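You operate a simulated robot arm through the tools that you are given. There is no shell and no other tool. Be economical: measure what you need, move in short steps, check, and stop when the job is done.

You are at the controls of a simulated robot arm. One attempt, no reset.

JOB
Set both rivets that still show stems, hole 2 first, then hole 3.
Fine: one pull each, no dry pull; carriage back to load.

It is judged by the outcome, as a careful person would: the job done as asked, and still so three seconds after it is handed in. It fails if anything else is knocked over, pushed out of place, dropped, spilled or broken.

ROBOT AND FRAMES
A 7-joint arm with a vacuum gripper on a trunk, on a base that drives. Base frame: it is fixed to the floor where the robot stands at the start and does not move with it; the origin is under the middle of the robot, x ahead of it, y to its left, z up. Readings come in mm, degrees, newtons and seconds.
Its first joint turns from -149.0 to 149.0 degrees. Places, roughly: bore of the rivet hole three [600, 200, 900]; bore of the rivet hole two [600, 300, 900]; riveter carriage [600, 300, 900]; riveter lever [600, 400, 1100]. Payload 1.06 kg.
Tool frame: the origin (TCP) lies in the middle of the cups' lips, and z points out of the cups. The gripper has 1 cup of 24 mm across, covering 24 by 24 mm (tool x, y); the bellows give 8 mm. With the vacuum on, a cup seals on a smooth face that it is pressed against (1 to 4 N); it does not hold porous or soft things. The pull reaches 23 N.
Orientation is that of the tool frame in the base frame, as a unit quaternion [w, x, y, z]. With the cups facing straight down, the tool's x points along the base's -x, its y along +y and its z along -z.

CONTROLS
- The arm moves only by the tool step_arm. Its argument "series" is a list of rows, each a list of 7 numbers: the shift along the tool's x, y, z in units of 50 mm (1.0 is 50 mm), then the turn, a rotation vector about the tool's x, y, z in units of 4 degrees (1.0 is 4 degrees), then the vacuum: 1 switches it on, 0 off. In form: [[dx, dy, dz, rx, ry, rz, suction], ...]. A call has 1 to 12 rows; each row shifts and turns the commanded pose from where the row before left it, along the tool's axes as they then stand. A call with a number of a shift or a turn outside -1 to 1 is refused whole. A row lasts 0.2 s, in which the tool goes at most 50 mm and 8.6 degrees; a call with a longer step from one row to the next is refused whole, and so is a gripper value outside its range. A pose out of reach is approached as far as the arm can. The call stops where the force on the tool passes 60 N (or 10 N more than at its start, if that is more) or the arm is blocked; 0.2 s more then pass. The pull builds up within a second once a cup has sealed. Time passes only in rows, and 0.2 s behind the last, so rows that do not move give it time. It gives the time, the measured TCP pose, the force on the tool (base axes) and the pull of the vacuum at its end, in the units of the frame above (readings bear some noise), with the torque about the TCP (base axes, N m) and any sound that the robot's microphone picked up.
- Cameras (640 x 400 px; columns grow to the right, rows downward): "scene" is now at [33.5, 199.2, 1549.9]; the picture's right is [0.38, -0.93, 0.00], its down [-0.66, -0.27, -0.70] and it looks along [0.65, 0.27, -0.71] (base axes); focal length 264 px, centre (320, 200). "wrist" rides on the gripper at [78, 19, -96] in the tool frame; the picture's right is [-0.24, 0.97, 0.00], its down [-0.71, -0.17, -0.69] and it looks along [-0.67, -0.16, 0.73] (tool axes); focal length 243 px, centre (320, 200).
- get_image(camera): a new picture of that camera. The clock stands still meanwhile.
- raise_lower(by): slides the trunk up (or, below 0, down) by that many mm; the arm and the scene camera ride with it, the base frame stays. It gives what a move gives, with no picture.
- base_move(legs): drives the robot by 1 to 6 legs, each [ahead, turn to the left] in mm and degrees, along the robot's own axes; the way and the turn of a leg run together, so that a leg with both is an arc; at most 1500 mm and 180 degrees a leg. The arm and the cameras ride along, it lands a little off, and it stops where it bumps. It gives what a move gives.
- turn_head(pan, tilt): turns the head with the scene camera to pan (to the left, within 155 degrees either way) and tilt (down, from -29 to 69), counted from straight ahead of the robot. It gives what a move gives.
- locate(camera, pixels): for up to 12 pixels [column, row] of the newest picture of that camera ("zoom" is the newest enlarged one), the place [x, y, z] in the base frame of the surface seen there, good to about 2 mm, but the place of the scene camera against the robot may be out by one fixed shift of up to 12 mm in any direction. The clock stands still meanwhile.
- enlarge(camera, box): a new picture of the part [left, top, right, bottom] of that camera's present view, enlarged. The clock stands still meanwhile.
- close_job(): hands the job in; it is judged then, once.

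Keep the steps short. Do not move on a guess: measure, check each grasp and each placing, and mend mistakes. In all there are 80 turns and 48 pictures (those below and enlarged ones count). Leave the vacuum off and the arm clear of the work at the hand-in unless told otherwise, and finish with a single line.

The tools are called after ">>>" as name(argument=value, ...) on one line, values as JSON. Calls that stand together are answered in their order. step_arm: Moves the arm, as the interface text tells. Its arguments: {"type":"object","properties":{"series":{"type":"array","items":{"type":"array","items":{"type":"number"}}}},"required":["series"]} The other tools are called the same way: raise_lower (by) slides the trunk up or down; base_move (legs) drives the base; turn_head (pan, tilt) turns the head that bears the scene camera; get_image (camera) takes a picture; locate (camera, pixels) gives the place of the surface under pixels of a picture; enlarge (camera, box) takes an enlarged picture of a part of a camera's view; close_job () hands the job in.

At the start:

```text
time_s: 0.0
position: [430.3, 525.2, 998.8]
tcp_rot: [0.0, 0.0, 1.0, 0.0]
force: [-0.1, -0.4, -0.4]
moment: [0.0, -0.01, -0.03]
pull: 0.0
trunk travel left (down, up): [-625.0, 85.0]
robot x, y, heading: [1.6, -1.5, -0.1]
head pan, tilt: [22.2, 45.3]
```

scene: 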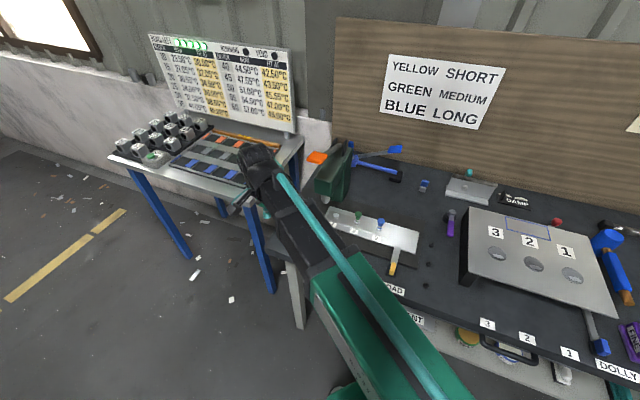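
wrist: 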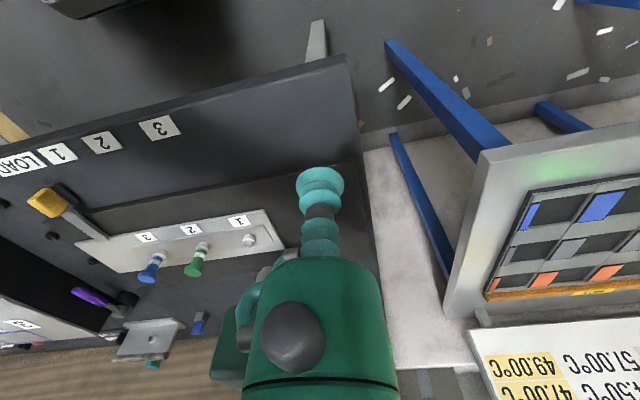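

I see a bench with a plate (labels 1, 2, 3), coloured stems, a carriage with a yellow handle and a riveter with a blue lever. I'll enlarge both views for a closer look.

>>> enlarge(camera="scene", box=[300, 130, 480, 300])

>>> enlarge(camera="wrist", box=[0, 100, 320, 380])

>>> enlarge(camera="scene", box=[380, 160, 640, 400])

```text
2.35 times, centred on (390, 215) of scene
```

zoom: 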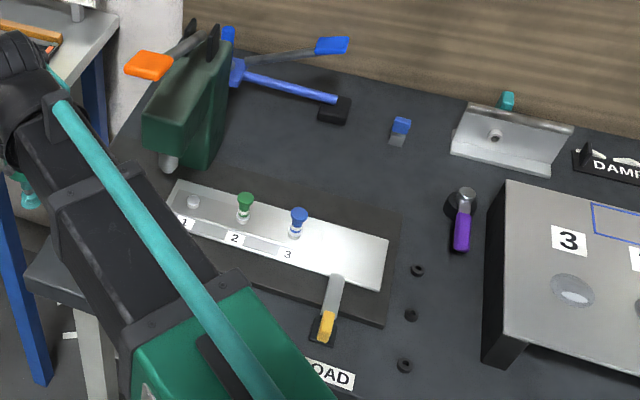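

```text
1.43 times, centred on (160, 240) of wrist
```

zoom: 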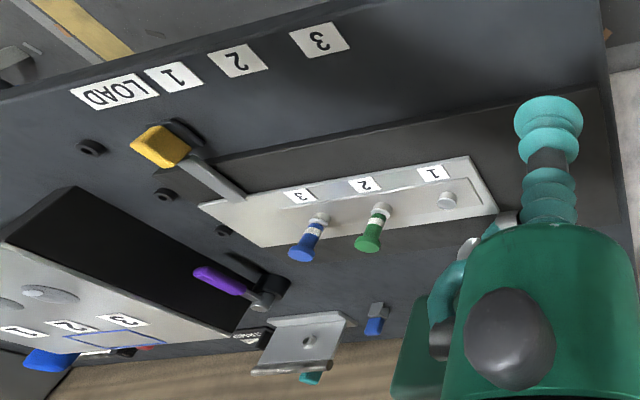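

```text
1.67 times, centred on (510, 280) of scene
```

zoom: 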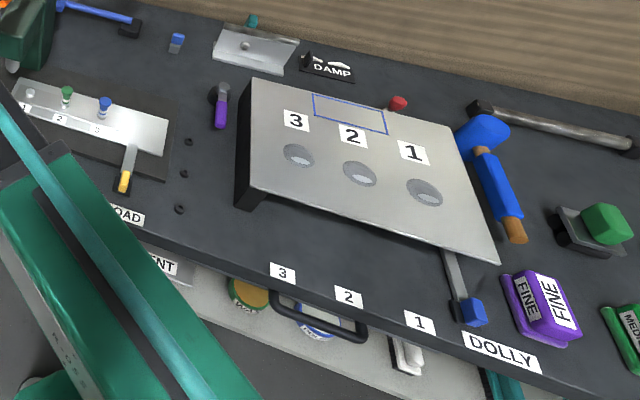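

I'll locate the main parts on the scene picture: orange lever (316,157), carriage handle (393,268), stems and labels. I'll do the same for the wrist picture.

>>> locate(camera="scene", pixels=[[314, 157], [323, 156], [393, 266], [397, 253], [382, 221], [358, 215], [336, 211], [330, 190], [345, 160], [400, 290], [420, 319], [404, 240]])

>>> locate(camera="wrist", pixels=[[42, 203], [58, 208], [150, 274], [194, 268], [250, 239], [20, 163], [58, 154], [100, 142], [158, 127], [292, 335], [245, 310], [80, 243]])

>>> enlarge(camera="scene", box=[290, 120, 420, 210])

```text
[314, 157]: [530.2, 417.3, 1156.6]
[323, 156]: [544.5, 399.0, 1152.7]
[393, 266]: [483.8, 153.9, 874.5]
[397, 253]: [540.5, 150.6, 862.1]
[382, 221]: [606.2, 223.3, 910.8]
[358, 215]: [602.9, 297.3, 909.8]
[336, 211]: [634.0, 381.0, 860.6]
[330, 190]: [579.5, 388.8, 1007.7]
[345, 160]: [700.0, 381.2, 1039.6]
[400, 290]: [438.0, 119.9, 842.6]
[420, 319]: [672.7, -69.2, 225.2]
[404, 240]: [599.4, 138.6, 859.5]
```

```text
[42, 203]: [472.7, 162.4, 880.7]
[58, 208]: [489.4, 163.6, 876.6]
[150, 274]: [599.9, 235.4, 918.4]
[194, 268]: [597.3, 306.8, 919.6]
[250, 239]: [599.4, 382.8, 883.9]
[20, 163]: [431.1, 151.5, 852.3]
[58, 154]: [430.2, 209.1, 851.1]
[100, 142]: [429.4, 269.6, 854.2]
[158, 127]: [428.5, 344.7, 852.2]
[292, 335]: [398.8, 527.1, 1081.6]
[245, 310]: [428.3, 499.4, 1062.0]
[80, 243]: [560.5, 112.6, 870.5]
```

```text
4.44 times, centred on (355, 165) of scene
```

zoom: 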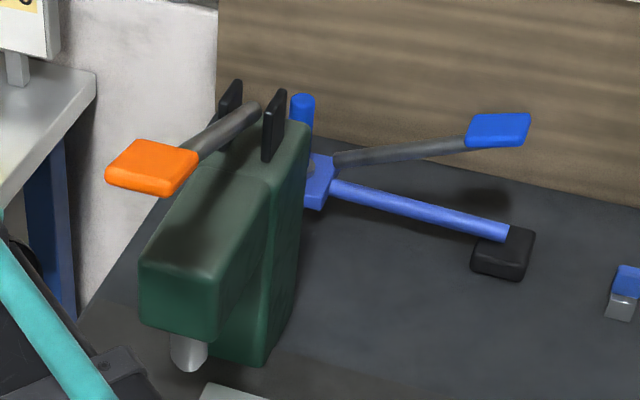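

The orange lever is at about (530,417,1157) and the yellow carriage handle at about (485,163,877). Hole 1 is already set, hole 2 is green and hole 3 is blue. The handle is too close to reach straight down, so I'll back the base off 150 mm. That also clears the lever.

>>> base_move(legs=[[-150, 0]])

```text
time_s: 1.4
position: [277.7, 524.9, 1000.0]
tcp_rot: [0.0, 0.0, 1.0, 0.0]
force: [0.0, 0.2, -0.1]
moment: [0.03, -0.03, -0.01]
pull: 0.0
trunk travel left (down, up): [-625.0, 85.0]
robot x, y, heading: [-150.3, 3.5, -0.1]
head pan, tilt: [22.2, 45.3]
```

Now I'll swing the tool in front of the bench towards the carriage handle, staying at z of about 1000.

>>> step_arm(series=[[-0.2, -0.9, 0, 0, 0, 0, 0], [-0.2, -0.9, 0, 0, 0, 0, 0], [-0.2, -0.9, 0, 0, 0, 0, 0], [-0.2, -0.9, 0, 0, 0, 0, 0], [-0.2, -0.9, 0, 0, 0, 0, 0], [-0.6, -0.7, 0, 0, 0, 0, 0], [-0.6, -0.7, 0, 0, 0, 0, 0], [-0.6, -0.7, 0, 0, 0, 0, 0]])

>>> get_image(camera="wrist")

>>> get_image(camera="scene")

```text
time_s: 3.2
position: [420.8, 193.2, 999.5]
tcp_rot: [0.0, -0.001, 1.0, 0.0]
force: [-0.1, -0.4, 0.6]
moment: [-0.02, 0.01, -0.04]
pull: 0.0
trunk travel left (down, up): [-625.0, 85.0]
robot x, y, heading: [-150.3, -1.0, -0.1]
head pan, tilt: [22.2, 45.3]
```

```text
41 pictures are left
```

wrist: 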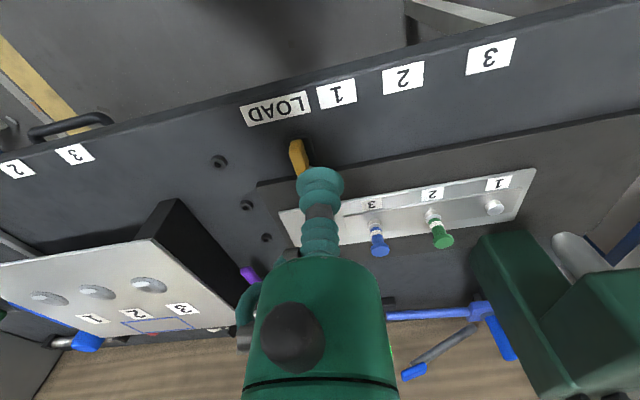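

```text
40 pictures are left
```

scene: 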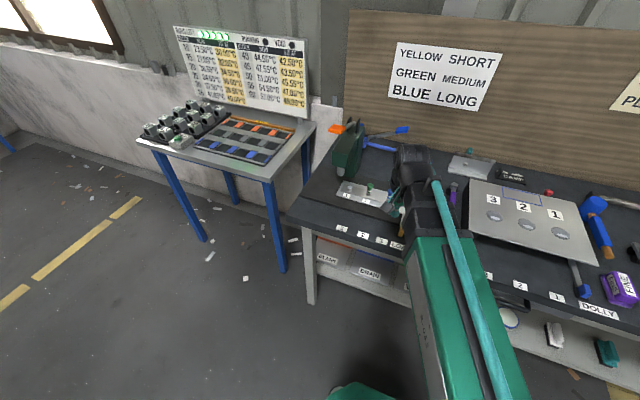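

I'll measure the labels, stems and riveter nose (560,245) from the wrist view. Then I'll turn the head to read the other sign at the right.

>>> locate(camera="wrist", pixels=[[274, 109], [336, 94], [403, 78], [491, 57], [298, 157], [307, 148], [375, 230], [433, 218], [494, 207], [380, 252], [443, 240], [560, 240]])

>>> enlarge(camera="wrist", box=[240, 30, 640, 280])

>>> turn_head(pan=-15, tilt=30)

>>> get_image(camera="scene")

```text
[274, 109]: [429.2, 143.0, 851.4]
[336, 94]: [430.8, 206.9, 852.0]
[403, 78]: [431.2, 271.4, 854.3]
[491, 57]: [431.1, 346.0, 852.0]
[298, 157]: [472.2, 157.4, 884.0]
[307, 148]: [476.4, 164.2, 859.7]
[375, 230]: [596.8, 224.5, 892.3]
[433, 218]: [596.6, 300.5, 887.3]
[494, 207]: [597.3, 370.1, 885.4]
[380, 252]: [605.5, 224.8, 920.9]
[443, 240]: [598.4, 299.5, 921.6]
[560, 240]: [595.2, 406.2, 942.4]
```

```text
1.60 times, centred on (440, 155) of wrist
```

zoom: 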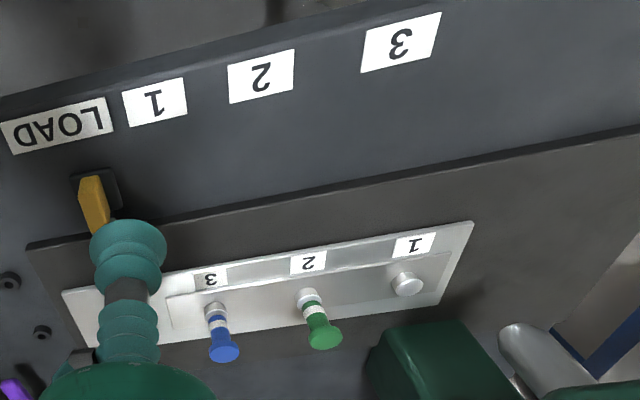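

```text
time_s: 4.2
position: [418.6, 194.7, 999.6]
tcp_rot: [0.001, 0.0, 1.0, 0.0]
force: [0.6, 0.6, -0.8]
moment: [0.01, 0.0, 0.0]
pull: 0.1
trunk travel left (down, up): [-625.0, 85.0]
robot x, y, heading: [-153.4, -2.5, -0.0]
head pan, tilt: [-15.0, 30.0]
```

```text
38 pictures are left
```

scene: 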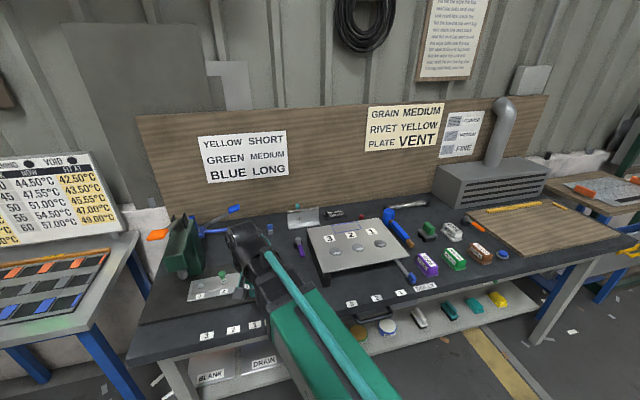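

The card at the right belongs to other jobs. The numbers agree: moving the handle from LOAD to label 2 puts hole 2 under the nose at y of about 411, and the same holds for label 3. To see the yellow handle closely, I'll shift the tool 60 mm left and lower it 40 mm in front of it.

>>> step_arm(series=[[0, 0.6, 0.4, 0, 0, 0, 0], [0, 0.6, 0.4, 0, 0, 0, 0]])

>>> enlarge(camera="wrist", box=[120, 60, 360, 260])

>>> turn_head(pan=32, tilt=40)

>>> enlarge(camera="scene", box=[300, 90, 480, 260])

```text
time_s: 4.8
position: [420.3, 255.3, 959.3]
tcp_rot: [-0.001, -0.001, 1.0, 0.001]
force: [0.3, 0.0, 0.6]
moment: [0.02, 0.03, -0.01]
pull: 0.1
trunk travel left (down, up): [-625.0, 85.0]
robot x, y, heading: [-147.0, 1.6, -0.1]
head pan, tilt: [-15.0, 30.0]
```

```text
2.00 times, centred on (240, 160) of wrist
```

zoom: 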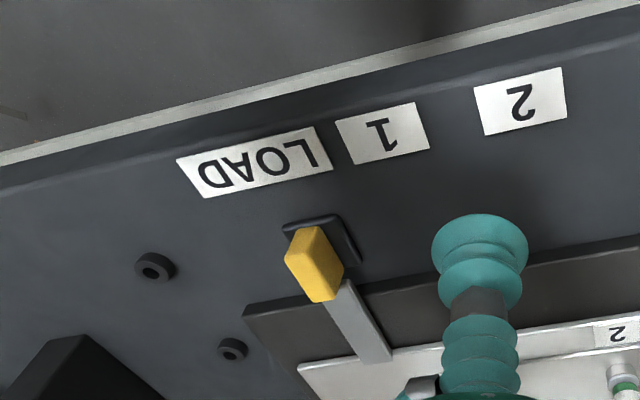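

```text
time_s: 6.0
position: [420.5, 255.0, 960.3]
tcp_rot: [0.0, 0.0, 1.0, 0.001]
force: [-0.8, 0.2, 0.8]
moment: [-0.01, 0.0, 0.01]
pull: 0.1
trunk travel left (down, up): [-625.0, 85.0]
robot x, y, heading: [-148.6, 2.9, 0.3]
head pan, tilt: [32.0, 40.0]
```

```text
2.35 times, centred on (390, 175) of scene
```

zoom: 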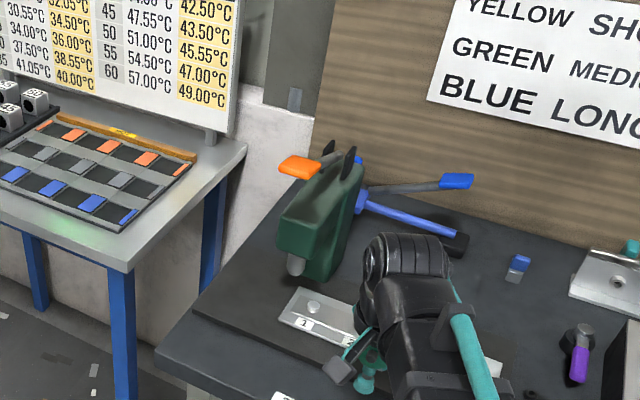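

The yellow grip sits on a bar raised toward the robot. I'll enlarge it again to measure its faces.

>>> enlarge(camera="wrist", box=[190, 120, 350, 220])

```text
4.00 times, centred on (270, 170) of wrist
```

zoom: 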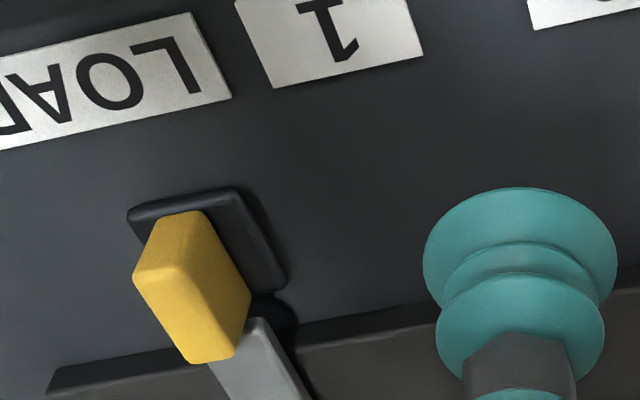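

>>> locate(camera="zoom", pixels=[[142, 275], [188, 285], [183, 345], [222, 345], [200, 225], [235, 290], [165, 235], [250, 370], [140, 218], [225, 198], [270, 270], [180, 320]])

```text
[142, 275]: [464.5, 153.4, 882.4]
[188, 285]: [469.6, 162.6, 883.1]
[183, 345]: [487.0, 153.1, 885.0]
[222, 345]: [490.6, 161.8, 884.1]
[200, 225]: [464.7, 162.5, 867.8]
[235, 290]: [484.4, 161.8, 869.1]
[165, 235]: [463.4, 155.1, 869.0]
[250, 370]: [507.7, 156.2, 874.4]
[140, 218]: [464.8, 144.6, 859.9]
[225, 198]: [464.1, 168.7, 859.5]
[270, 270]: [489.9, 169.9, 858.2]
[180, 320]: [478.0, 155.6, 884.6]
```

The grip spans x 463–490, y about 151–163, with its top at z 884. The cup is wider than the top, so I'll push the grip from its side with the cup. First I'll go over to the right side (y 128) and then down to z 869.

>>> step_arm(series=[[0, -0.9, 0, 0, 0, 0, 0], [0, -0.9, 0, 0, 0, 0, 0], [-0.5, -0.72, 0, 0, 0, 0, 0], [-0.62, 0, 0, 0, 0, 0, 0], [0, 0, 0.6, 0, 0, 0, 0], [0, 0, 0.6, 0, 0, 0, 0], [0, 0, 0.4, 0, 0, 0, 0], [0, 0, 0.22, 0, 0, 0, 0]])

>>> enlarge(camera="wrist", box=[200, 60, 520, 260])

```text
time_s: 7.8
position: [474.3, 128.7, 868.4]
tcp_rot: [-0.001, 0.0, 1.0, 0.0]
force: [0.4, 0.0, -0.5]
moment: [0.0, 0.02, 0.03]
pull: 0.1
trunk travel left (down, up): [-625.0, 85.0]
robot x, y, heading: [-149.6, 1.0, -0.1]
head pan, tilt: [32.0, 40.0]
```

```text
2.00 times, centred on (360, 160) of wrist
```

zoom: 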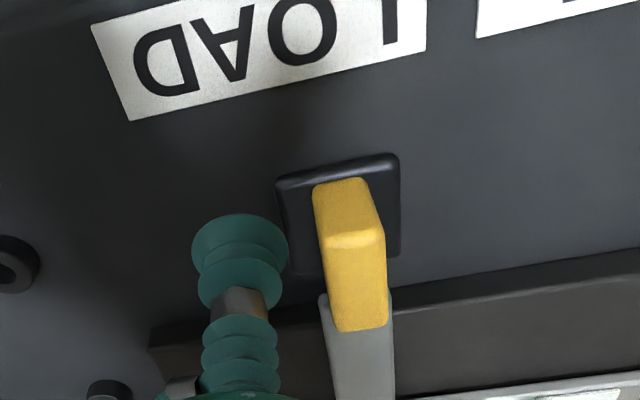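

The cup is beside the grip, with clear space on its right. Now I'll push toward +y in small steps and watch the force.

>>> step_arm(series=[[0, 0.1, 0, 0, 0, 0, 0], [0, 0.1, 0, 0, 0, 0, 0], [0, 0.1, 0, 0, 0, 0, 0], [0, 0.1, 0, 0, 0, 0, 0], [0, 0.1, 0, 0, 0, 0, 0], [0, 0.1, 0, 0, 0, 0, 0]])

>>> enlarge(camera="wrist", box=[200, 60, 520, 260])

```text
time_s: 9.2
position: [474.0, 158.6, 868.9]
tcp_rot: [0.0, -0.001, 1.0, 0.0]
force: [0.1, -1.9, -0.1]
moment: [0.01, 0.01, 0.0]
pull: 0.0
trunk travel left (down, up): [-625.0, 85.0]
robot x, y, heading: [-151.7, 2.3, -0.1]
head pan, tilt: [32.0, 40.0]
```

```text
2.00 times, centred on (360, 160) of wrist
```

zoom: 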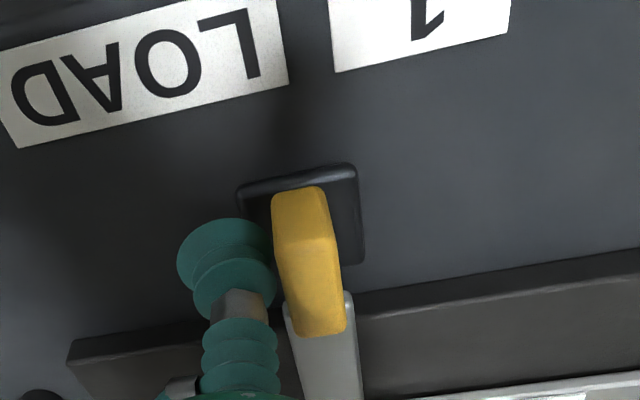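

The carriage slides with a push of about 2 N and its foot moves with it. I'll keep pushing 66 mm and then measure.

>>> step_arm(series=[[0, 0.12, 0, 0, 0, 0, 0], [0, 0.12, 0, 0, 0, 0, 0], [0, 0.12, 0, 0, 0, 0, 0], [0, 0.12, 0, 0, 0, 0, 0], [0, 0.12, 0, 0, 0, 0, 0], [0, 0.12, 0, 0, 0, 0, 0], [0, 0.12, 0, 0, 0, 0, 0], [0, 0.12, 0, 0, 0, 0, 0], [0, 0.12, 0, 0, 0, 0, 0], [0, 0.12, 0, 0, 0, 0, 0], [0, 0.12, 0, 0, 0, 0, 0]])

>>> get_image(camera="wrist")

>>> enlarge(camera="scene", box=[310, 120, 450, 230])

```text
time_s: 11.6
position: [475.4, 224.7, 868.4]
tcp_rot: [0.001, 0.0, 1.0, -0.001]
force: [-0.9, -1.3, 0.2]
moment: [0.01, -0.02, 0.02]
pull: 0.1
trunk travel left (down, up): [-625.0, 85.0]
robot x, y, heading: [-152.5, 3.7, -0.1]
head pan, tilt: [32.0, 40.0]
```

```text
32 pictures are left
```

wrist: 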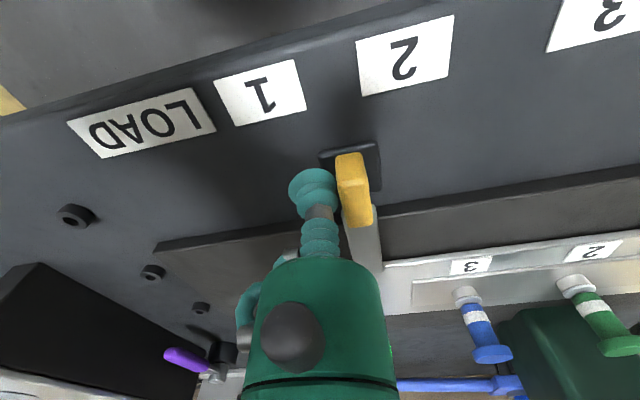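

```text
3.64 times, centred on (380, 175) of scene
```

zoom: 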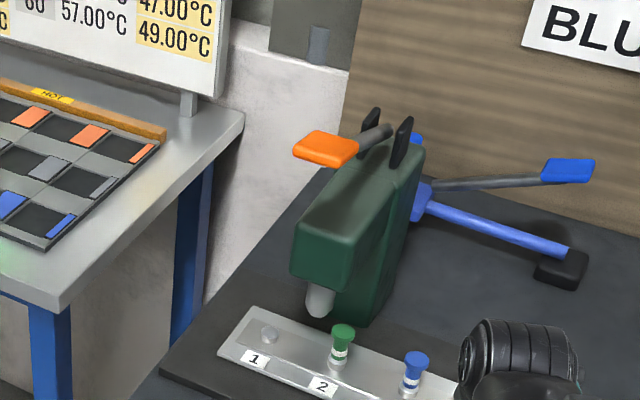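

I'll measure the stems and nose in the scene zoom, and the handle and stems in the wrist view.

>>> locate(camera="zoom", pixels=[[319, 300], [318, 312], [308, 300], [330, 300], [342, 330], [343, 350], [414, 362], [268, 335], [320, 145], [370, 135]])

>>> locate(camera="wrist", pixels=[[350, 165], [355, 190], [491, 353], [472, 310], [618, 345], [580, 285], [405, 58], [261, 92], [614, 18], [350, 160], [328, 158], [377, 148]])

```text
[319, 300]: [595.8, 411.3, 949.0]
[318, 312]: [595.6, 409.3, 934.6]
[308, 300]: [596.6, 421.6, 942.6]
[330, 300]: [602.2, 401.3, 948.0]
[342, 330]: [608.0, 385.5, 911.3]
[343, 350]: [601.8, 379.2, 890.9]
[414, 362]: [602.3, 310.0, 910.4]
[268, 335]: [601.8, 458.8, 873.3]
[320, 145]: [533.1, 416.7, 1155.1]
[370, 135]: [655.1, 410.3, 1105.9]
```

```text
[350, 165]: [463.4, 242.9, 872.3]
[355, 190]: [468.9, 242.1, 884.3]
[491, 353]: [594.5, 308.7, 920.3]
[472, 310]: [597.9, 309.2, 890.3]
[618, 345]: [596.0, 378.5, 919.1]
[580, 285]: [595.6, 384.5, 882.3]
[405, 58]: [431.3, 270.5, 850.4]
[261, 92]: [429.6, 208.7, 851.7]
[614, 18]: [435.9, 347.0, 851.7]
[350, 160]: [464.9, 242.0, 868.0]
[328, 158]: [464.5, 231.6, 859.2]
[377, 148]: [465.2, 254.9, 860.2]
```

The nose is at y of about 411 and the green stem at about 383, so 28 mm remain. The handle would then be at 271, which is label 2's centre (270.5). I'll push 27 mm gently.

>>> step_arm(series=[[0, 0.1, 0, 0, 0, 0, 0], [0, 0.1, 0, 0, 0, 0, 0], [0, 0.1, 0, 0, 0, 0, 0], [0, 0.1, 0, 0, 0, 0, 0], [0, 0.08, 0, 0, 0, 0, 0], [0, 0.06, 0, 0, 0, 0, 0], [0, 0, 0, 0, 0, 0, 0]])

>>> get_image(camera="wrist")

>>> enlarge(camera="scene", box=[350, 165, 430, 225])

```text
time_s: 13.2
position: [475.8, 251.2, 869.5]
tcp_rot: [0.0, 0.0, 1.0, 0.0]
force: [0.2, -0.9, 0.4]
moment: [-0.02, 0.01, 0.04]
pull: 0.0
trunk travel left (down, up): [-625.0, 85.0]
robot x, y, heading: [-151.3, 0.4, 0.1]
head pan, tilt: [32.0, 40.0]
```

```text
30 pictures are left
```

wrist: 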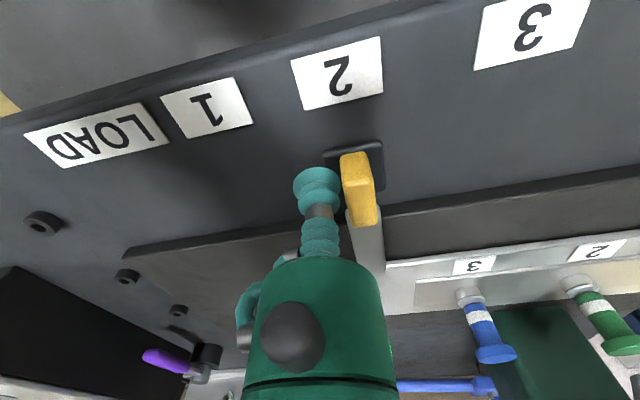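

```text
6.67 times, centred on (390, 195) of scene
```

zoom: 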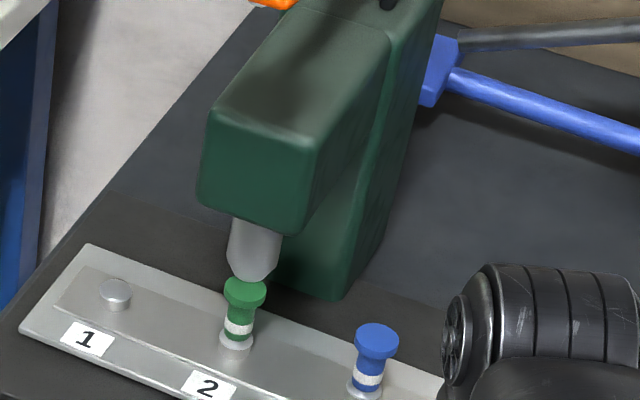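

>>> locate(camera="zoom", pixels=[[230, 262], [253, 270], [277, 262], [230, 235], [283, 240], [226, 290], [245, 292], [266, 290], [236, 340], [222, 338], [252, 340], [115, 293]])

>>> locate(camera="wrist", pixels=[[356, 165], [348, 190], [371, 190], [470, 298], [481, 330], [580, 286], [600, 320], [623, 345], [338, 75], [326, 160], [381, 146]])

```text
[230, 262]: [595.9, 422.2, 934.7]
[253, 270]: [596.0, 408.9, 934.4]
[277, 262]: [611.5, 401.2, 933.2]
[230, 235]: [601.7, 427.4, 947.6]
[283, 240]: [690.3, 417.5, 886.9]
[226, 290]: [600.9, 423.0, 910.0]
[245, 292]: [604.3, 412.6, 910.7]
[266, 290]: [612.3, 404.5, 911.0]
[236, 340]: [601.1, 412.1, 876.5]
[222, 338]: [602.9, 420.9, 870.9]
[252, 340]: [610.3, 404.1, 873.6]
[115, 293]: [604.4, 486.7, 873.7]
```

```text
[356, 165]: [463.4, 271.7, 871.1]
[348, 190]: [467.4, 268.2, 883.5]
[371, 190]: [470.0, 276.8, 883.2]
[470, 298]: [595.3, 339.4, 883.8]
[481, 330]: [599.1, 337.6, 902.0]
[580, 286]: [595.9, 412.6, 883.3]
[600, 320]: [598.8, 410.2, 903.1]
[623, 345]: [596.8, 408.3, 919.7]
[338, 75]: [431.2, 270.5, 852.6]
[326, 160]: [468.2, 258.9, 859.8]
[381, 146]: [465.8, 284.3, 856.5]
```

In the same frame the nose is at y 411.7, with the green stem's head at 413 and flange at 412.5, so hole 2 is under the nose. I'll pull the cup away from the handle, rise, and move in front of the orange lever to measure it.

>>> step_arm(series=[[0, -0.3, 0, 0, 0, 0, 0], [0, -0.3, 0, 0, 0, 0, 0], [0, 0, -0.8, 0, 0, 0, 0], [0.5, 0, -0.8, 0, 0, 0, 0], [0.7, 0, -0.9, 0, 0, 0, 0], [0.7, 0.3, -0.9, 0, 0, 0, 0], [0, 0.6, -0.9, 0, 0, 0, 0], [0, 0.7, -0.9, 0, 0, 0, 0], [0, 0.8, -0.9, 0, 0, 0, 0], [0, 0.8, -0.6, 0, 0, 0, 0], [0, 0.7, 0, 0, 0, 0, 0]])

>>> get_image(camera="wrist")

```text
refused: row 5 steps farther than a row can; nothing moved
```

```text
28 pictures are left
```

wrist: 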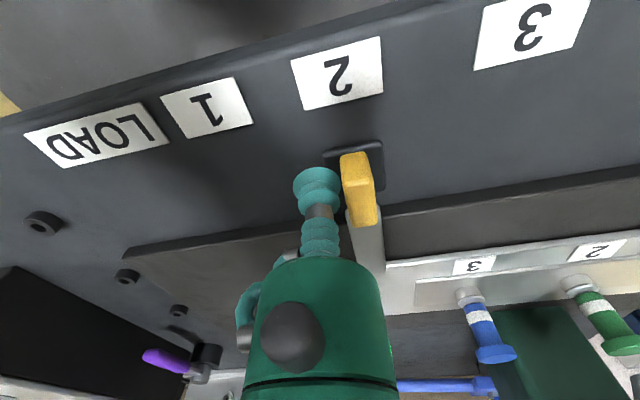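

That was refused because one step was too long. I'll do the same move with smaller rows.

>>> step_arm(series=[[0, -0.3, 0, 0, 0, 0, 0], [0, -0.3, 0, 0, 0, 0, 0], [0, 0, -0.9, 0, 0, 0, 0], [0.4, 0, -0.8, 0, 0, 0, 0], [0.6, 0, -0.7, 0, 0, 0, 0], [0.6, 0, -0.7, 0, 0, 0, 0], [0.2, 0.4, -0.8, 0, 0, 0, 0], [0, 0.6, -0.7, 0, 0, 0, 0], [0, 0.6, -0.7, 0, 0, 0, 0], [0, 0.7, -0.7, 0, 0, 0, 0], [0, 0.7, -0.6, 0, 0, 0, 0], [0, 0.7, 0, 0, 0, 0, 0]])

>>> get_image(camera="wrist")

```text
time_s: 15.8
position: [385.1, 406.5, 1197.5]
tcp_rot: [0.0, 0.0, 1.0, 0.0]
force: [0.5, -0.3, -0.5]
moment: [0.0, -0.03, -0.02]
pull: 0.0
trunk travel left (down, up): [-625.0, 85.0]
robot x, y, heading: [-151.5, 0.7, -0.1]
head pan, tilt: [32.0, 40.0]
```

```text
27 pictures are left
```

wrist: 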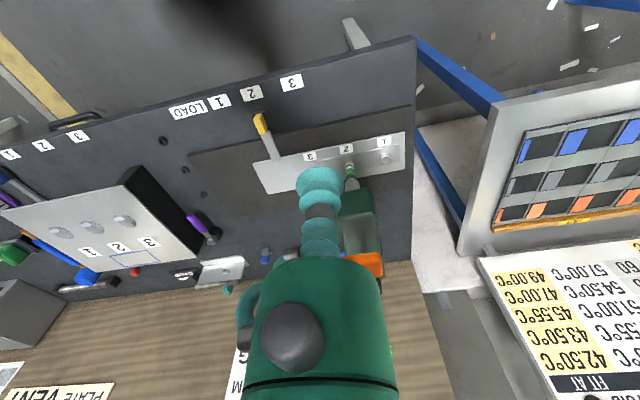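

The orange paddle is partly hidden behind the gripper at (365,264). I'll move 45 mm right for a clear view.

>>> step_arm(series=[[0, -0.9, 0, 0, 0, 0, 0], [0, 0, 0, 0, 0, 0, 0]])

>>> enlarge(camera="wrist", box=[320, 150, 520, 350])

```text
time_s: 16.4
position: [383.3, 362.1, 1200.5]
tcp_rot: [0.0, -0.001, 1.0, 0.0]
force: [-0.1, 0.3, -0.7]
moment: [-0.01, 0.01, -0.01]
pull: 0.3
trunk travel left (down, up): [-625.0, 85.0]
robot x, y, heading: [-149.5, 0.5, 0.2]
head pan, tilt: [32.0, 40.0]
```

```text
2.00 times, centred on (420, 250) of wrist
```

zoom: 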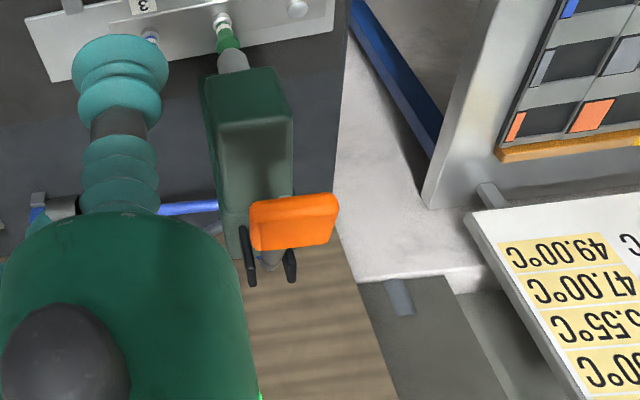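

>>> locate(camera="zoom", pixels=[[260, 210], [328, 200], [258, 240], [325, 235], [293, 220], [268, 258], [250, 255], [290, 258], [226, 35], [232, 60], [295, 238]])

```text
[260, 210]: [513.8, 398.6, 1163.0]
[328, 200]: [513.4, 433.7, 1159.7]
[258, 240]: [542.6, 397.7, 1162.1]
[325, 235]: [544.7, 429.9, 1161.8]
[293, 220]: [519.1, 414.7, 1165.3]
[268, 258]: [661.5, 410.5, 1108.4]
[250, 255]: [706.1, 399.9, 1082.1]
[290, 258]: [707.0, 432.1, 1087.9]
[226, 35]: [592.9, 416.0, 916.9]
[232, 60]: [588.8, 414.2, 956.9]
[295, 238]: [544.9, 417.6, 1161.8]
```

The paddle's top is flat, at x 513–548, y 397–435 and z about 1163. The lever pivots behind it, low near (705,415,1090). I'll move the cup above the paddle's middle and come down to just above it.

>>> step_arm(series=[[-0.7, 0.3, 0, 0, 0, 0, 0], [-0.7, 0.3, 0, 0, 0, 0, 0], [-0.7, 0.3, 0, 0, 0, 0, 0], [-0.8, 0.16, 0, 0, 0, 0, 0], [0, 0, 0.4, 0, 0, 0, 0], [0, 0, 0, 0, 0, 0, 0]])

>>> enlarge(camera="wrist", box=[200, 80, 440, 260])

>>> enlarge(camera="scene", box=[320, 100, 460, 220])

```text
time_s: 17.8
position: [529.6, 415.8, 1179.2]
tcp_rot: [0.001, -0.001, 1.0, 0.001]
force: [-0.3, 0.5, -0.4]
moment: [0.03, 0.01, 0.0]
pull: 0.1
trunk travel left (down, up): [-625.0, 85.0]
robot x, y, heading: [-151.9, 1.1, 0.4]
head pan, tilt: [32.0, 40.0]
```

```text
2.22 times, centred on (320, 170) of wrist
```

zoom: 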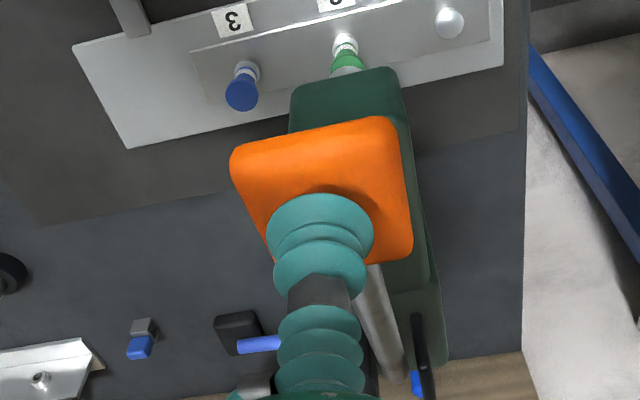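

```text
3.33 times, centred on (390, 160) of scene
```

zoom: 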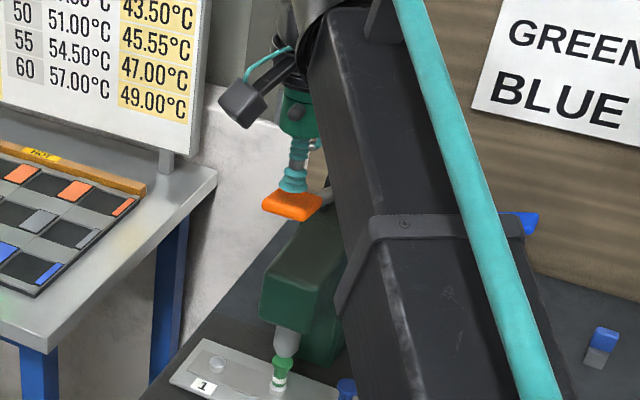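

The cup is over the paddle and everything is clear. I'll press down slowly 40 mm, easing slightly toward −x to follow the lever's arc.

>>> step_arm(series=[[0.04, 0, 0.16, 0, 0, 0, 0], [0, 0, 0.12, 0, 0, 0, 0], [0.02, 0, 0.1, 0, 0, 0, 0], [0.03, 0, 0.1, 0, 0, 0, 0], [0.03, 0, 0.1, 0, 0, 0, 0], [0.03, 0, 0.1, 0, 0, 0, 0], [0.03, 0, 0.1, 0, 0, 0, 0]])

```text
time_s: 19.4
position: [521.6, 414.3, 1140.0]
tcp_rot: [0.0, -0.001, 1.0, 0.001]
force: [1.6, 0.8, 5.9]
moment: [-0.01, 0.06, 0.02]
pull: 0.1
trunk travel left (down, up): [-625.0, 85.0]
robot x, y, heading: [-150.3, 0.2, 0.1]
head pan, tilt: [32.0, 40.0]
```

The lever is moving at about 6 N. I'll continue down another 42 mm.

>>> step_arm(series=[[0.02, 0, 0.12, 0, 0, 0, 0], [0.02, 0, 0.12, 0, 0, 0, 0], [0.02, 0, 0.12, 0, 0, 0, 0], [0.01, 0, 0.12, 0, 0, 0, 0], [0.01, 0, 0.12, 0, 0, 0, 0], [0, 0, 0.12, 0, 0, 0, 0], [0, 0, 0.12, 0, 0, 0, 0]])

>>> enlarge(camera="scene", box=[320, 100, 460, 220])

>>> get_image(camera="wrist")

```text
time_s: 20.9
position: [515.4, 413.6, 1098.8]
tcp_rot: [0.001, -0.001, 1.0, 0.0]
force: [-4.1, 0.5, 9.3]
moment: [-0.01, -0.16, -0.01]
pull: 0.0
trunk travel left (down, up): [-625.0, 85.0]
robot x, y, heading: [-151.9, -1.8, 0.1]
head pan, tilt: [32.0, 40.0]
```

```text
3.33 times, centred on (390, 160) of scene
```

zoom: 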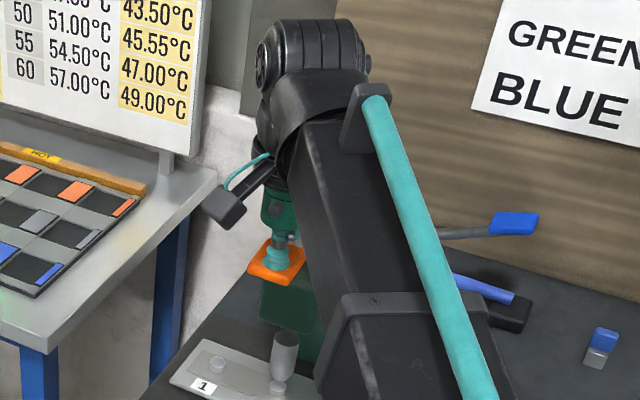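

```text
22 pictures are left
```

wrist: 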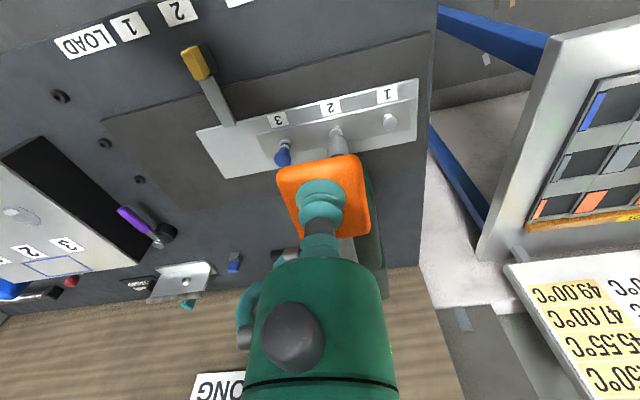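

The nose has come down over the green stem. The stroke isn't finished and there has been no sound yet, so I'll go on in small steps.

>>> step_arm(series=[[0, 0, 0.1, 0, 0, 0, 0], [0, 0, 0.1, 0, 0, 0, 0], [0, 0, 0.1, 0, 0, 0, 0], [-0.01, 0, 0.1, 0, 0, 0, 0], [-0.01, 0, 0.1, 0, 0, 0, 0]])

```text
time_s: 21.9
position: [514.7, 414.9, 1090.6]
tcp_rot: [0.006, 0.0, 1.0, 0.003]
force: [-5.0, -2.2, 41.6]
moment: [0.03, -0.14, -0.29]
pull: 0.1
trunk travel left (down, up): [-625.0, 85.0]
robot x, y, heading: [-148.5, -1.2, 0.0]
head pan, tilt: [32.0, 40.0]
stopped in row 4: the force on the tool passed its limit at 66 N (the readings are from after the stop); the commanded pose is now the measured one
```

The push stopped at 66 N with z 1090 and no snap heard. I'll check what is resisting.

>>> enlarge(camera="scene", box=[320, 100, 460, 220])

>>> enlarge(camera="wrist", box=[220, 80, 460, 260])

```text
3.33 times, centred on (390, 160) of scene
```

zoom: 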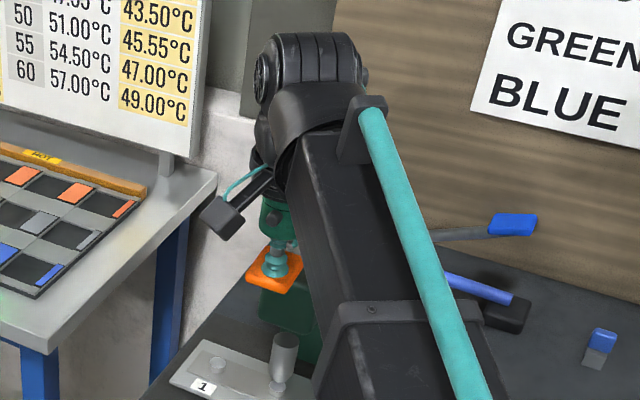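

```text
2.22 times, centred on (340, 170) of wrist
```

zoom: 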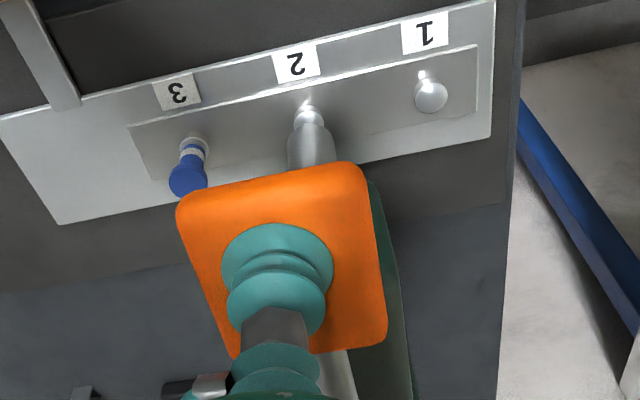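

I'll measure the paddle, nose and rivet in this zoom to judge whether the lever is at its stop.

>>> locate(camera="zoom", pixels=[[200, 220], [345, 180], [240, 335], [370, 320], [340, 250], [310, 128], [308, 108], [310, 160], [430, 95], [305, 150]])

>>> step_arm(series=[[0, 0, 0.03, 0, 0, 0, 0], [0, 0, 0.03, 0, 0, 0, 0], [0, 0, 0.03, 0, 0, 0, 0], [0, 0, 0.03, 0, 0, 0, 0]])

```text
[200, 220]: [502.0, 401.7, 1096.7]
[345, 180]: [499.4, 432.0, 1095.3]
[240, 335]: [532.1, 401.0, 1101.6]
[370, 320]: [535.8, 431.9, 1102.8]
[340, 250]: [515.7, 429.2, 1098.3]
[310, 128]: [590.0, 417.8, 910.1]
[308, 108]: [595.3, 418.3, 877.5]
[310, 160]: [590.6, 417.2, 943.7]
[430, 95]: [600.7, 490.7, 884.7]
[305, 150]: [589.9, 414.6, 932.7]
```

```text
time_s: 22.4
position: [515.7, 415.5, 1091.0]
tcp_rot: [0.007, -0.001, 1.0, 0.005]
force: [-8.2, -3.9, 40.2]
moment: [0.1, -0.19, -0.2]
pull: 0.1
trunk travel left (down, up): [-625.0, 85.0]
robot x, y, heading: [-150.7, 0.4, 0.0]
head pan, tilt: [32.0, 40.0]
stopped in row 2: the force on the tool passed its limit at 62 N (the readings are from after the stop); the commanded pose is now the measured one
```

The nose has dropped about 57 mm and sits over the rivet flange, and the lever resists stiffly. I'll press a touch more and hold, listening, without letting up the pull.

>>> step_arm(series=[[0, 0, 0.02, 0, 0, 0, 0], [0, 0, 0, 0, 0, 0, 0], [0, 0, 0, 0, 0, 0, 0], [0, 0, 0, 0, 0, 0, 0], [0, 0, 0, 0, 0, 0, 0]])

```text
time_s: 23.2
position: [516.0, 415.1, 1090.1]
tcp_rot: [0.008, -0.001, 1.0, 0.004]
force: [-9.1, -4.3, 40.4]
moment: [0.13, -0.23, -0.15]
pull: 0.1
trunk travel left (down, up): [-625.0, 85.0]
robot x, y, heading: [-150.6, 2.2, 0.1]
head pan, tilt: [32.0, 40.0]
stopped in row 4: the force on the tool passed its limit at 61 N (the readings are from after the stop); the commanded pose is now the measured one
```

The force is steady at a hard stop. I'll ease up only 20 mm, with the lever still mostly down, and look in the gap under the nose to see whether the stem is gone.

>>> step_arm(series=[[0, 0, -0.1, 0, 0, 0, 0], [0, 0, -0.1, 0, 0, 0, 0], [0, 0, -0.1, 0, 0, 0, 0], [0, 0, -0.1, 0, 0, 0, 0]])

>>> enlarge(camera="scene", box=[350, 160, 410, 220])

```text
time_s: 24.2
position: [520.6, 416.6, 1105.9]
tcp_rot: [0.004, -0.001, 1.0, 0.003]
force: [2.7, 0.7, 8.4]
moment: [-0.02, 0.09, 0.02]
pull: 0.1
trunk travel left (down, up): [-625.0, 85.0]
robot x, y, heading: [-149.5, 1.2, 0.2]
head pan, tilt: [32.0, 40.0]
```

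```text
6.67 times, centred on (380, 190) of scene
```

zoom: 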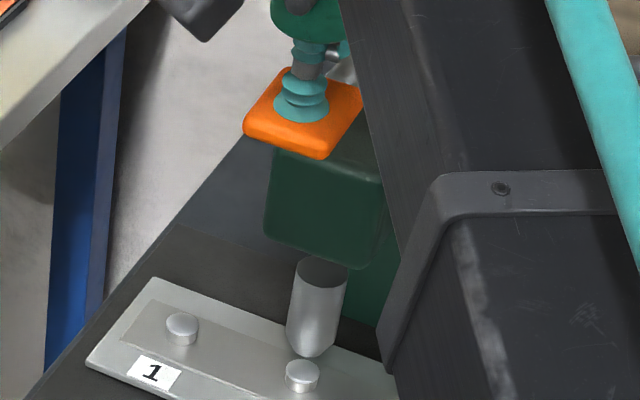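

Rivet 2 is set: it's a plain head like rivet 1, with no stem in the gap. The lever springs up at about 8 N, so I'll ride it slowly to the top and lift clear.

>>> step_arm(series=[[-0.02, 0, -0.16, 0, 0, 0, 0], [-0.03, 0, -0.16, 0, 0, 0, 0], [-0.03, 0, -0.16, 0, 0, 0, 0], [-0.03, 0, -0.16, 0, 0, 0, 0], [-0.03, 0, -0.16, 0, 0, 0, 0], [-0.02, 0, -0.16, 0, 0, 0, 0], [0, 0, -0.16, 0, 0, 0, 0], [0, 0, -0.16, 0, 0, 0, 0], [0, 0, -0.16, 0, 0, 0, 0], [0, 0, -0.3, 0, 0, 0, 0], [0, 0, 0, 0, 0, 0, 0]])

>>> enlarge(camera="scene", box=[340, 120, 440, 220])

```text
time_s: 26.6
position: [528.4, 416.9, 1191.4]
tcp_rot: [0.005, -0.001, 1.0, 0.004]
force: [1.3, 0.3, 0.9]
moment: [0.03, -0.01, 0.02]
pull: 0.1
trunk travel left (down, up): [-625.0, 85.0]
robot x, y, heading: [-151.6, 1.0, -0.0]
head pan, tilt: [32.0, 40.0]
```

```text
4.00 times, centred on (390, 170) of scene
```

zoom: 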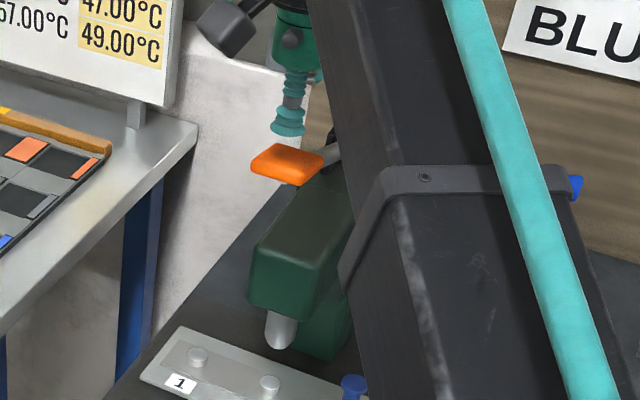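

The lever and nose are back up. Next is hole 3: I'll retreat in front, go down and back to the right side of the carriage handle.

>>> step_arm(series=[[0.95, 0, 0, 0, 0, 0, 0], [0.95, 0, 0, 0, 0, 0, 0], [0.95, 0, 0, 0, 0, 0, 0], [0, -0.6, 0.75, 0, 0, 0, 0], [0, -0.6, 0.75, 0, 0, 0, 0], [0, -0.6, 0.75, 0, 0, 0, 0], [0, -0.6, 0.75, 0, 0, 0, 0], [0, -0.6, 0.75, 0, 0, 0, 0], [0, -0.65, 0.75, 0, 0, 0, 0], [-0.9, 0, 0, 0, 0, 0, 0], [-0.9, 0, 0, 0, 0, 0, 0], [0, 0, 0, 0, 0, 0, 0]])

>>> get_image(camera="wrist")

```text
time_s: 29.2
position: [477.7, 236.5, 965.2]
tcp_rot: [0.004, -0.002, 1.0, 0.004]
force: [-0.4, -0.7, 0.2]
moment: [0.01, -0.02, 0.03]
pull: 0.1
trunk travel left (down, up): [-625.0, 85.0]
robot x, y, heading: [-151.0, -1.5, 0.2]
head pan, tilt: [32.0, 40.0]
```

```text
17 pictures are left
```

wrist: 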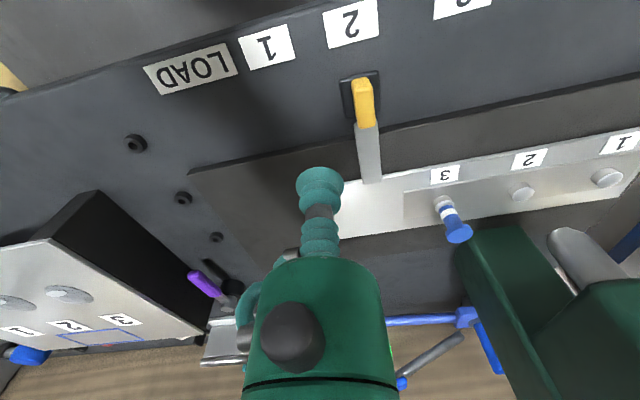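

Rivet 2 shows a flat head, and the handle is still at label 2. I'll descend beside it and push toward label 3, stopping about 7 mm short.

>>> step_arm(series=[[0, 0, 0.7, 0, 0, 0, 0], [0, 0, 0.7, 0, 0, 0, 0], [0, 0, 0.52, 0, 0, 0, 0], [0, 0.15, 0, 0, 0, 0, 0], [0, 0.12, 0, 0, 0, 0, 0], [0, 0.12, 0, 0, 0, 0, 0], [0, 0.12, 0, 0, 0, 0, 0], [0, 0.12, 0, 0, 0, 0, 0], [0, 0.12, 0, 0, 0, 0, 0], [0, 0.12, 0, 0, 0, 0, 0], [0, 0.12, 0, 0, 0, 0, 0], [0, 0.12, 0, 0, 0, 0, 0]])

>>> step_arm(series=[[0, 0.12, 0, 0, 0, 0, 0], [0, 0.12, 0, 0, 0, 0, 0], [0, 0.12, 0, 0, 0, 0, 0], [0, 0.1, 0, 0, 0, 0, 0], [0, 0, 0, 0, 0, 0, 0]])

>>> get_image(camera="wrist")

```text
time_s: 31.9
position: [477.9, 291.7, 869.4]
tcp_rot: [0.005, 0.0, 1.0, 0.003]
force: [0.9, -1.4, -0.4]
moment: [0.0, 0.04, 0.02]
pull: 0.2
trunk travel left (down, up): [-625.0, 85.0]
robot x, y, heading: [-150.2, 2.9, 0.3]
head pan, tilt: [32.0, 40.0]
```

```text
time_s: 33.0
position: [477.8, 314.0, 869.6]
tcp_rot: [0.004, -0.001, 1.0, 0.004]
force: [0.1, -0.5, 0.3]
moment: [-0.01, -0.04, 0.02]
pull: 0.1
trunk travel left (down, up): [-625.0, 85.0]
robot x, y, heading: [-151.2, -0.2, 0.1]
head pan, tilt: [32.0, 40.0]
```

```text
16 pictures are left
```

wrist: 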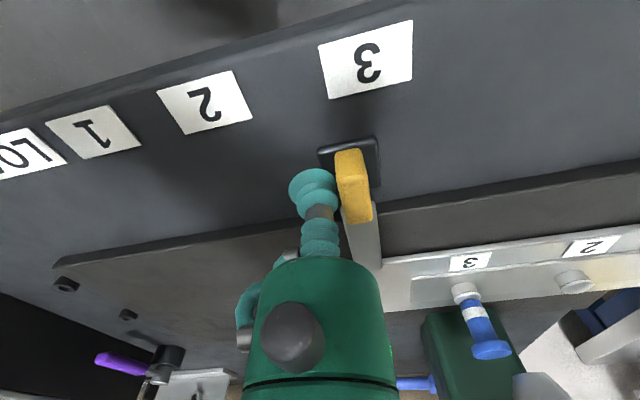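

>>> locate(camera="wrist", pixels=[[350, 160], [343, 183], [366, 183], [320, 155], [377, 140], [366, 60], [464, 290], [490, 350], [475, 312], [575, 278]])

>>> enlarge(camera="scene", box=[350, 165, 430, 225])

```text
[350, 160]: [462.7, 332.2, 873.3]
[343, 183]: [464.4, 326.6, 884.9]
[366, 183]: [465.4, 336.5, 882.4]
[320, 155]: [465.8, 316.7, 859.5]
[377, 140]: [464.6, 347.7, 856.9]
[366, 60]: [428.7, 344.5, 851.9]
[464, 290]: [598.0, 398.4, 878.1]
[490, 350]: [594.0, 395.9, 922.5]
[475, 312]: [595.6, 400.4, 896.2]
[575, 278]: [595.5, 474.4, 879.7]
```

```text
6.67 times, centred on (390, 195) of scene
```

zoom: 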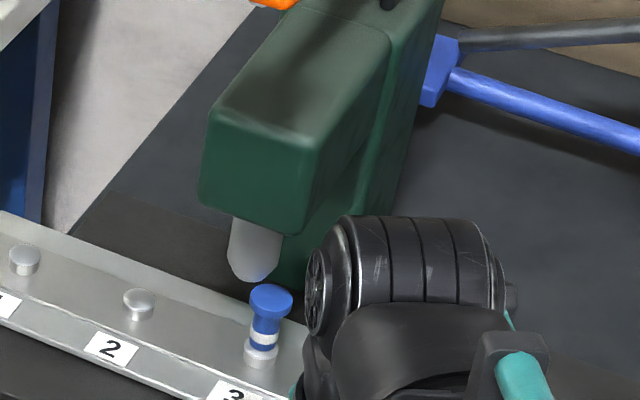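

The handle is at y 332 and the blue stem at about 398, so about 13 mm remain. I'll push 12.5 mm.

>>> step_arm(series=[[0, 0.08, 0, 0, 0, 0, 0], [0, 0.08, 0, 0, 0, 0, 0], [0, 0.06, 0, 0, 0, 0, 0], [0, 0.03, 0, 0, 0, 0, 0], [0, 0, 0, 0, 0, 0, 0]])

>>> enlarge(camera="scene", box=[350, 165, 430, 225])

>>> get_image(camera="wrist")

```text
time_s: 34.2
position: [478.2, 327.8, 871.0]
tcp_rot: [0.005, 0.0, 1.0, 0.003]
force: [-0.8, -1.3, -0.5]
moment: [0.0, -0.01, 0.0]
pull: 0.1
trunk travel left (down, up): [-625.0, 85.0]
robot x, y, heading: [-146.5, -2.6, 0.1]
head pan, tilt: [32.0, 40.0]
```

```text
6.67 times, centred on (390, 195) of scene
```

zoom: 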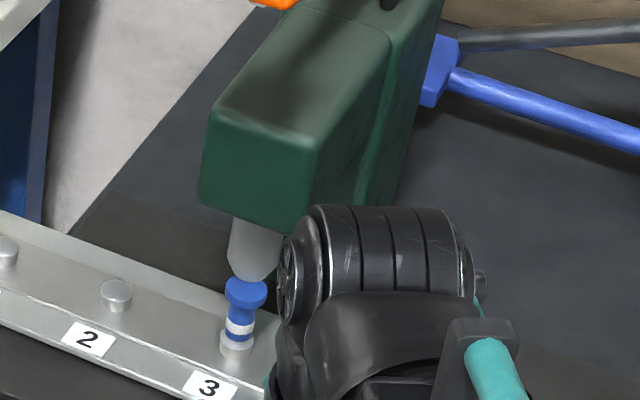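

```text
13 pictures are left
```

wrist: 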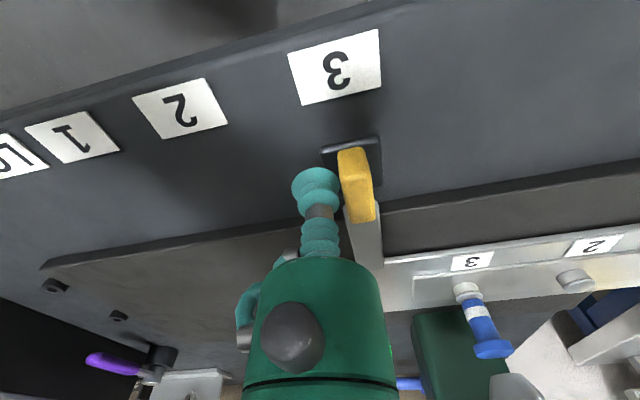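

>>> locate(camera="zoom", pixels=[[230, 262], [253, 270], [226, 290], [245, 292], [266, 290], [236, 340], [222, 340], [252, 345], [118, 290]])

>>> locate(camera="wrist", pixels=[[352, 160], [346, 183], [369, 183], [336, 67], [466, 288], [477, 318], [577, 277]])

```text
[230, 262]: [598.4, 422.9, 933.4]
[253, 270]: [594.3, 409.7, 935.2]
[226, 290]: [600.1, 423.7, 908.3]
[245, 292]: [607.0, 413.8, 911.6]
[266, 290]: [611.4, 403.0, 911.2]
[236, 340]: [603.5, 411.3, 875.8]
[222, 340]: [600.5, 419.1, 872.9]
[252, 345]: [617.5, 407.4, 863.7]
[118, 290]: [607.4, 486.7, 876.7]
```

```text
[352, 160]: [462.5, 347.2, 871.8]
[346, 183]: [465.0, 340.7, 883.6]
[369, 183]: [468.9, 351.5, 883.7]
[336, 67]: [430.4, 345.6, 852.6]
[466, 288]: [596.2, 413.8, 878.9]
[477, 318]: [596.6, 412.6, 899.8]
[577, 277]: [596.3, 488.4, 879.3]
```

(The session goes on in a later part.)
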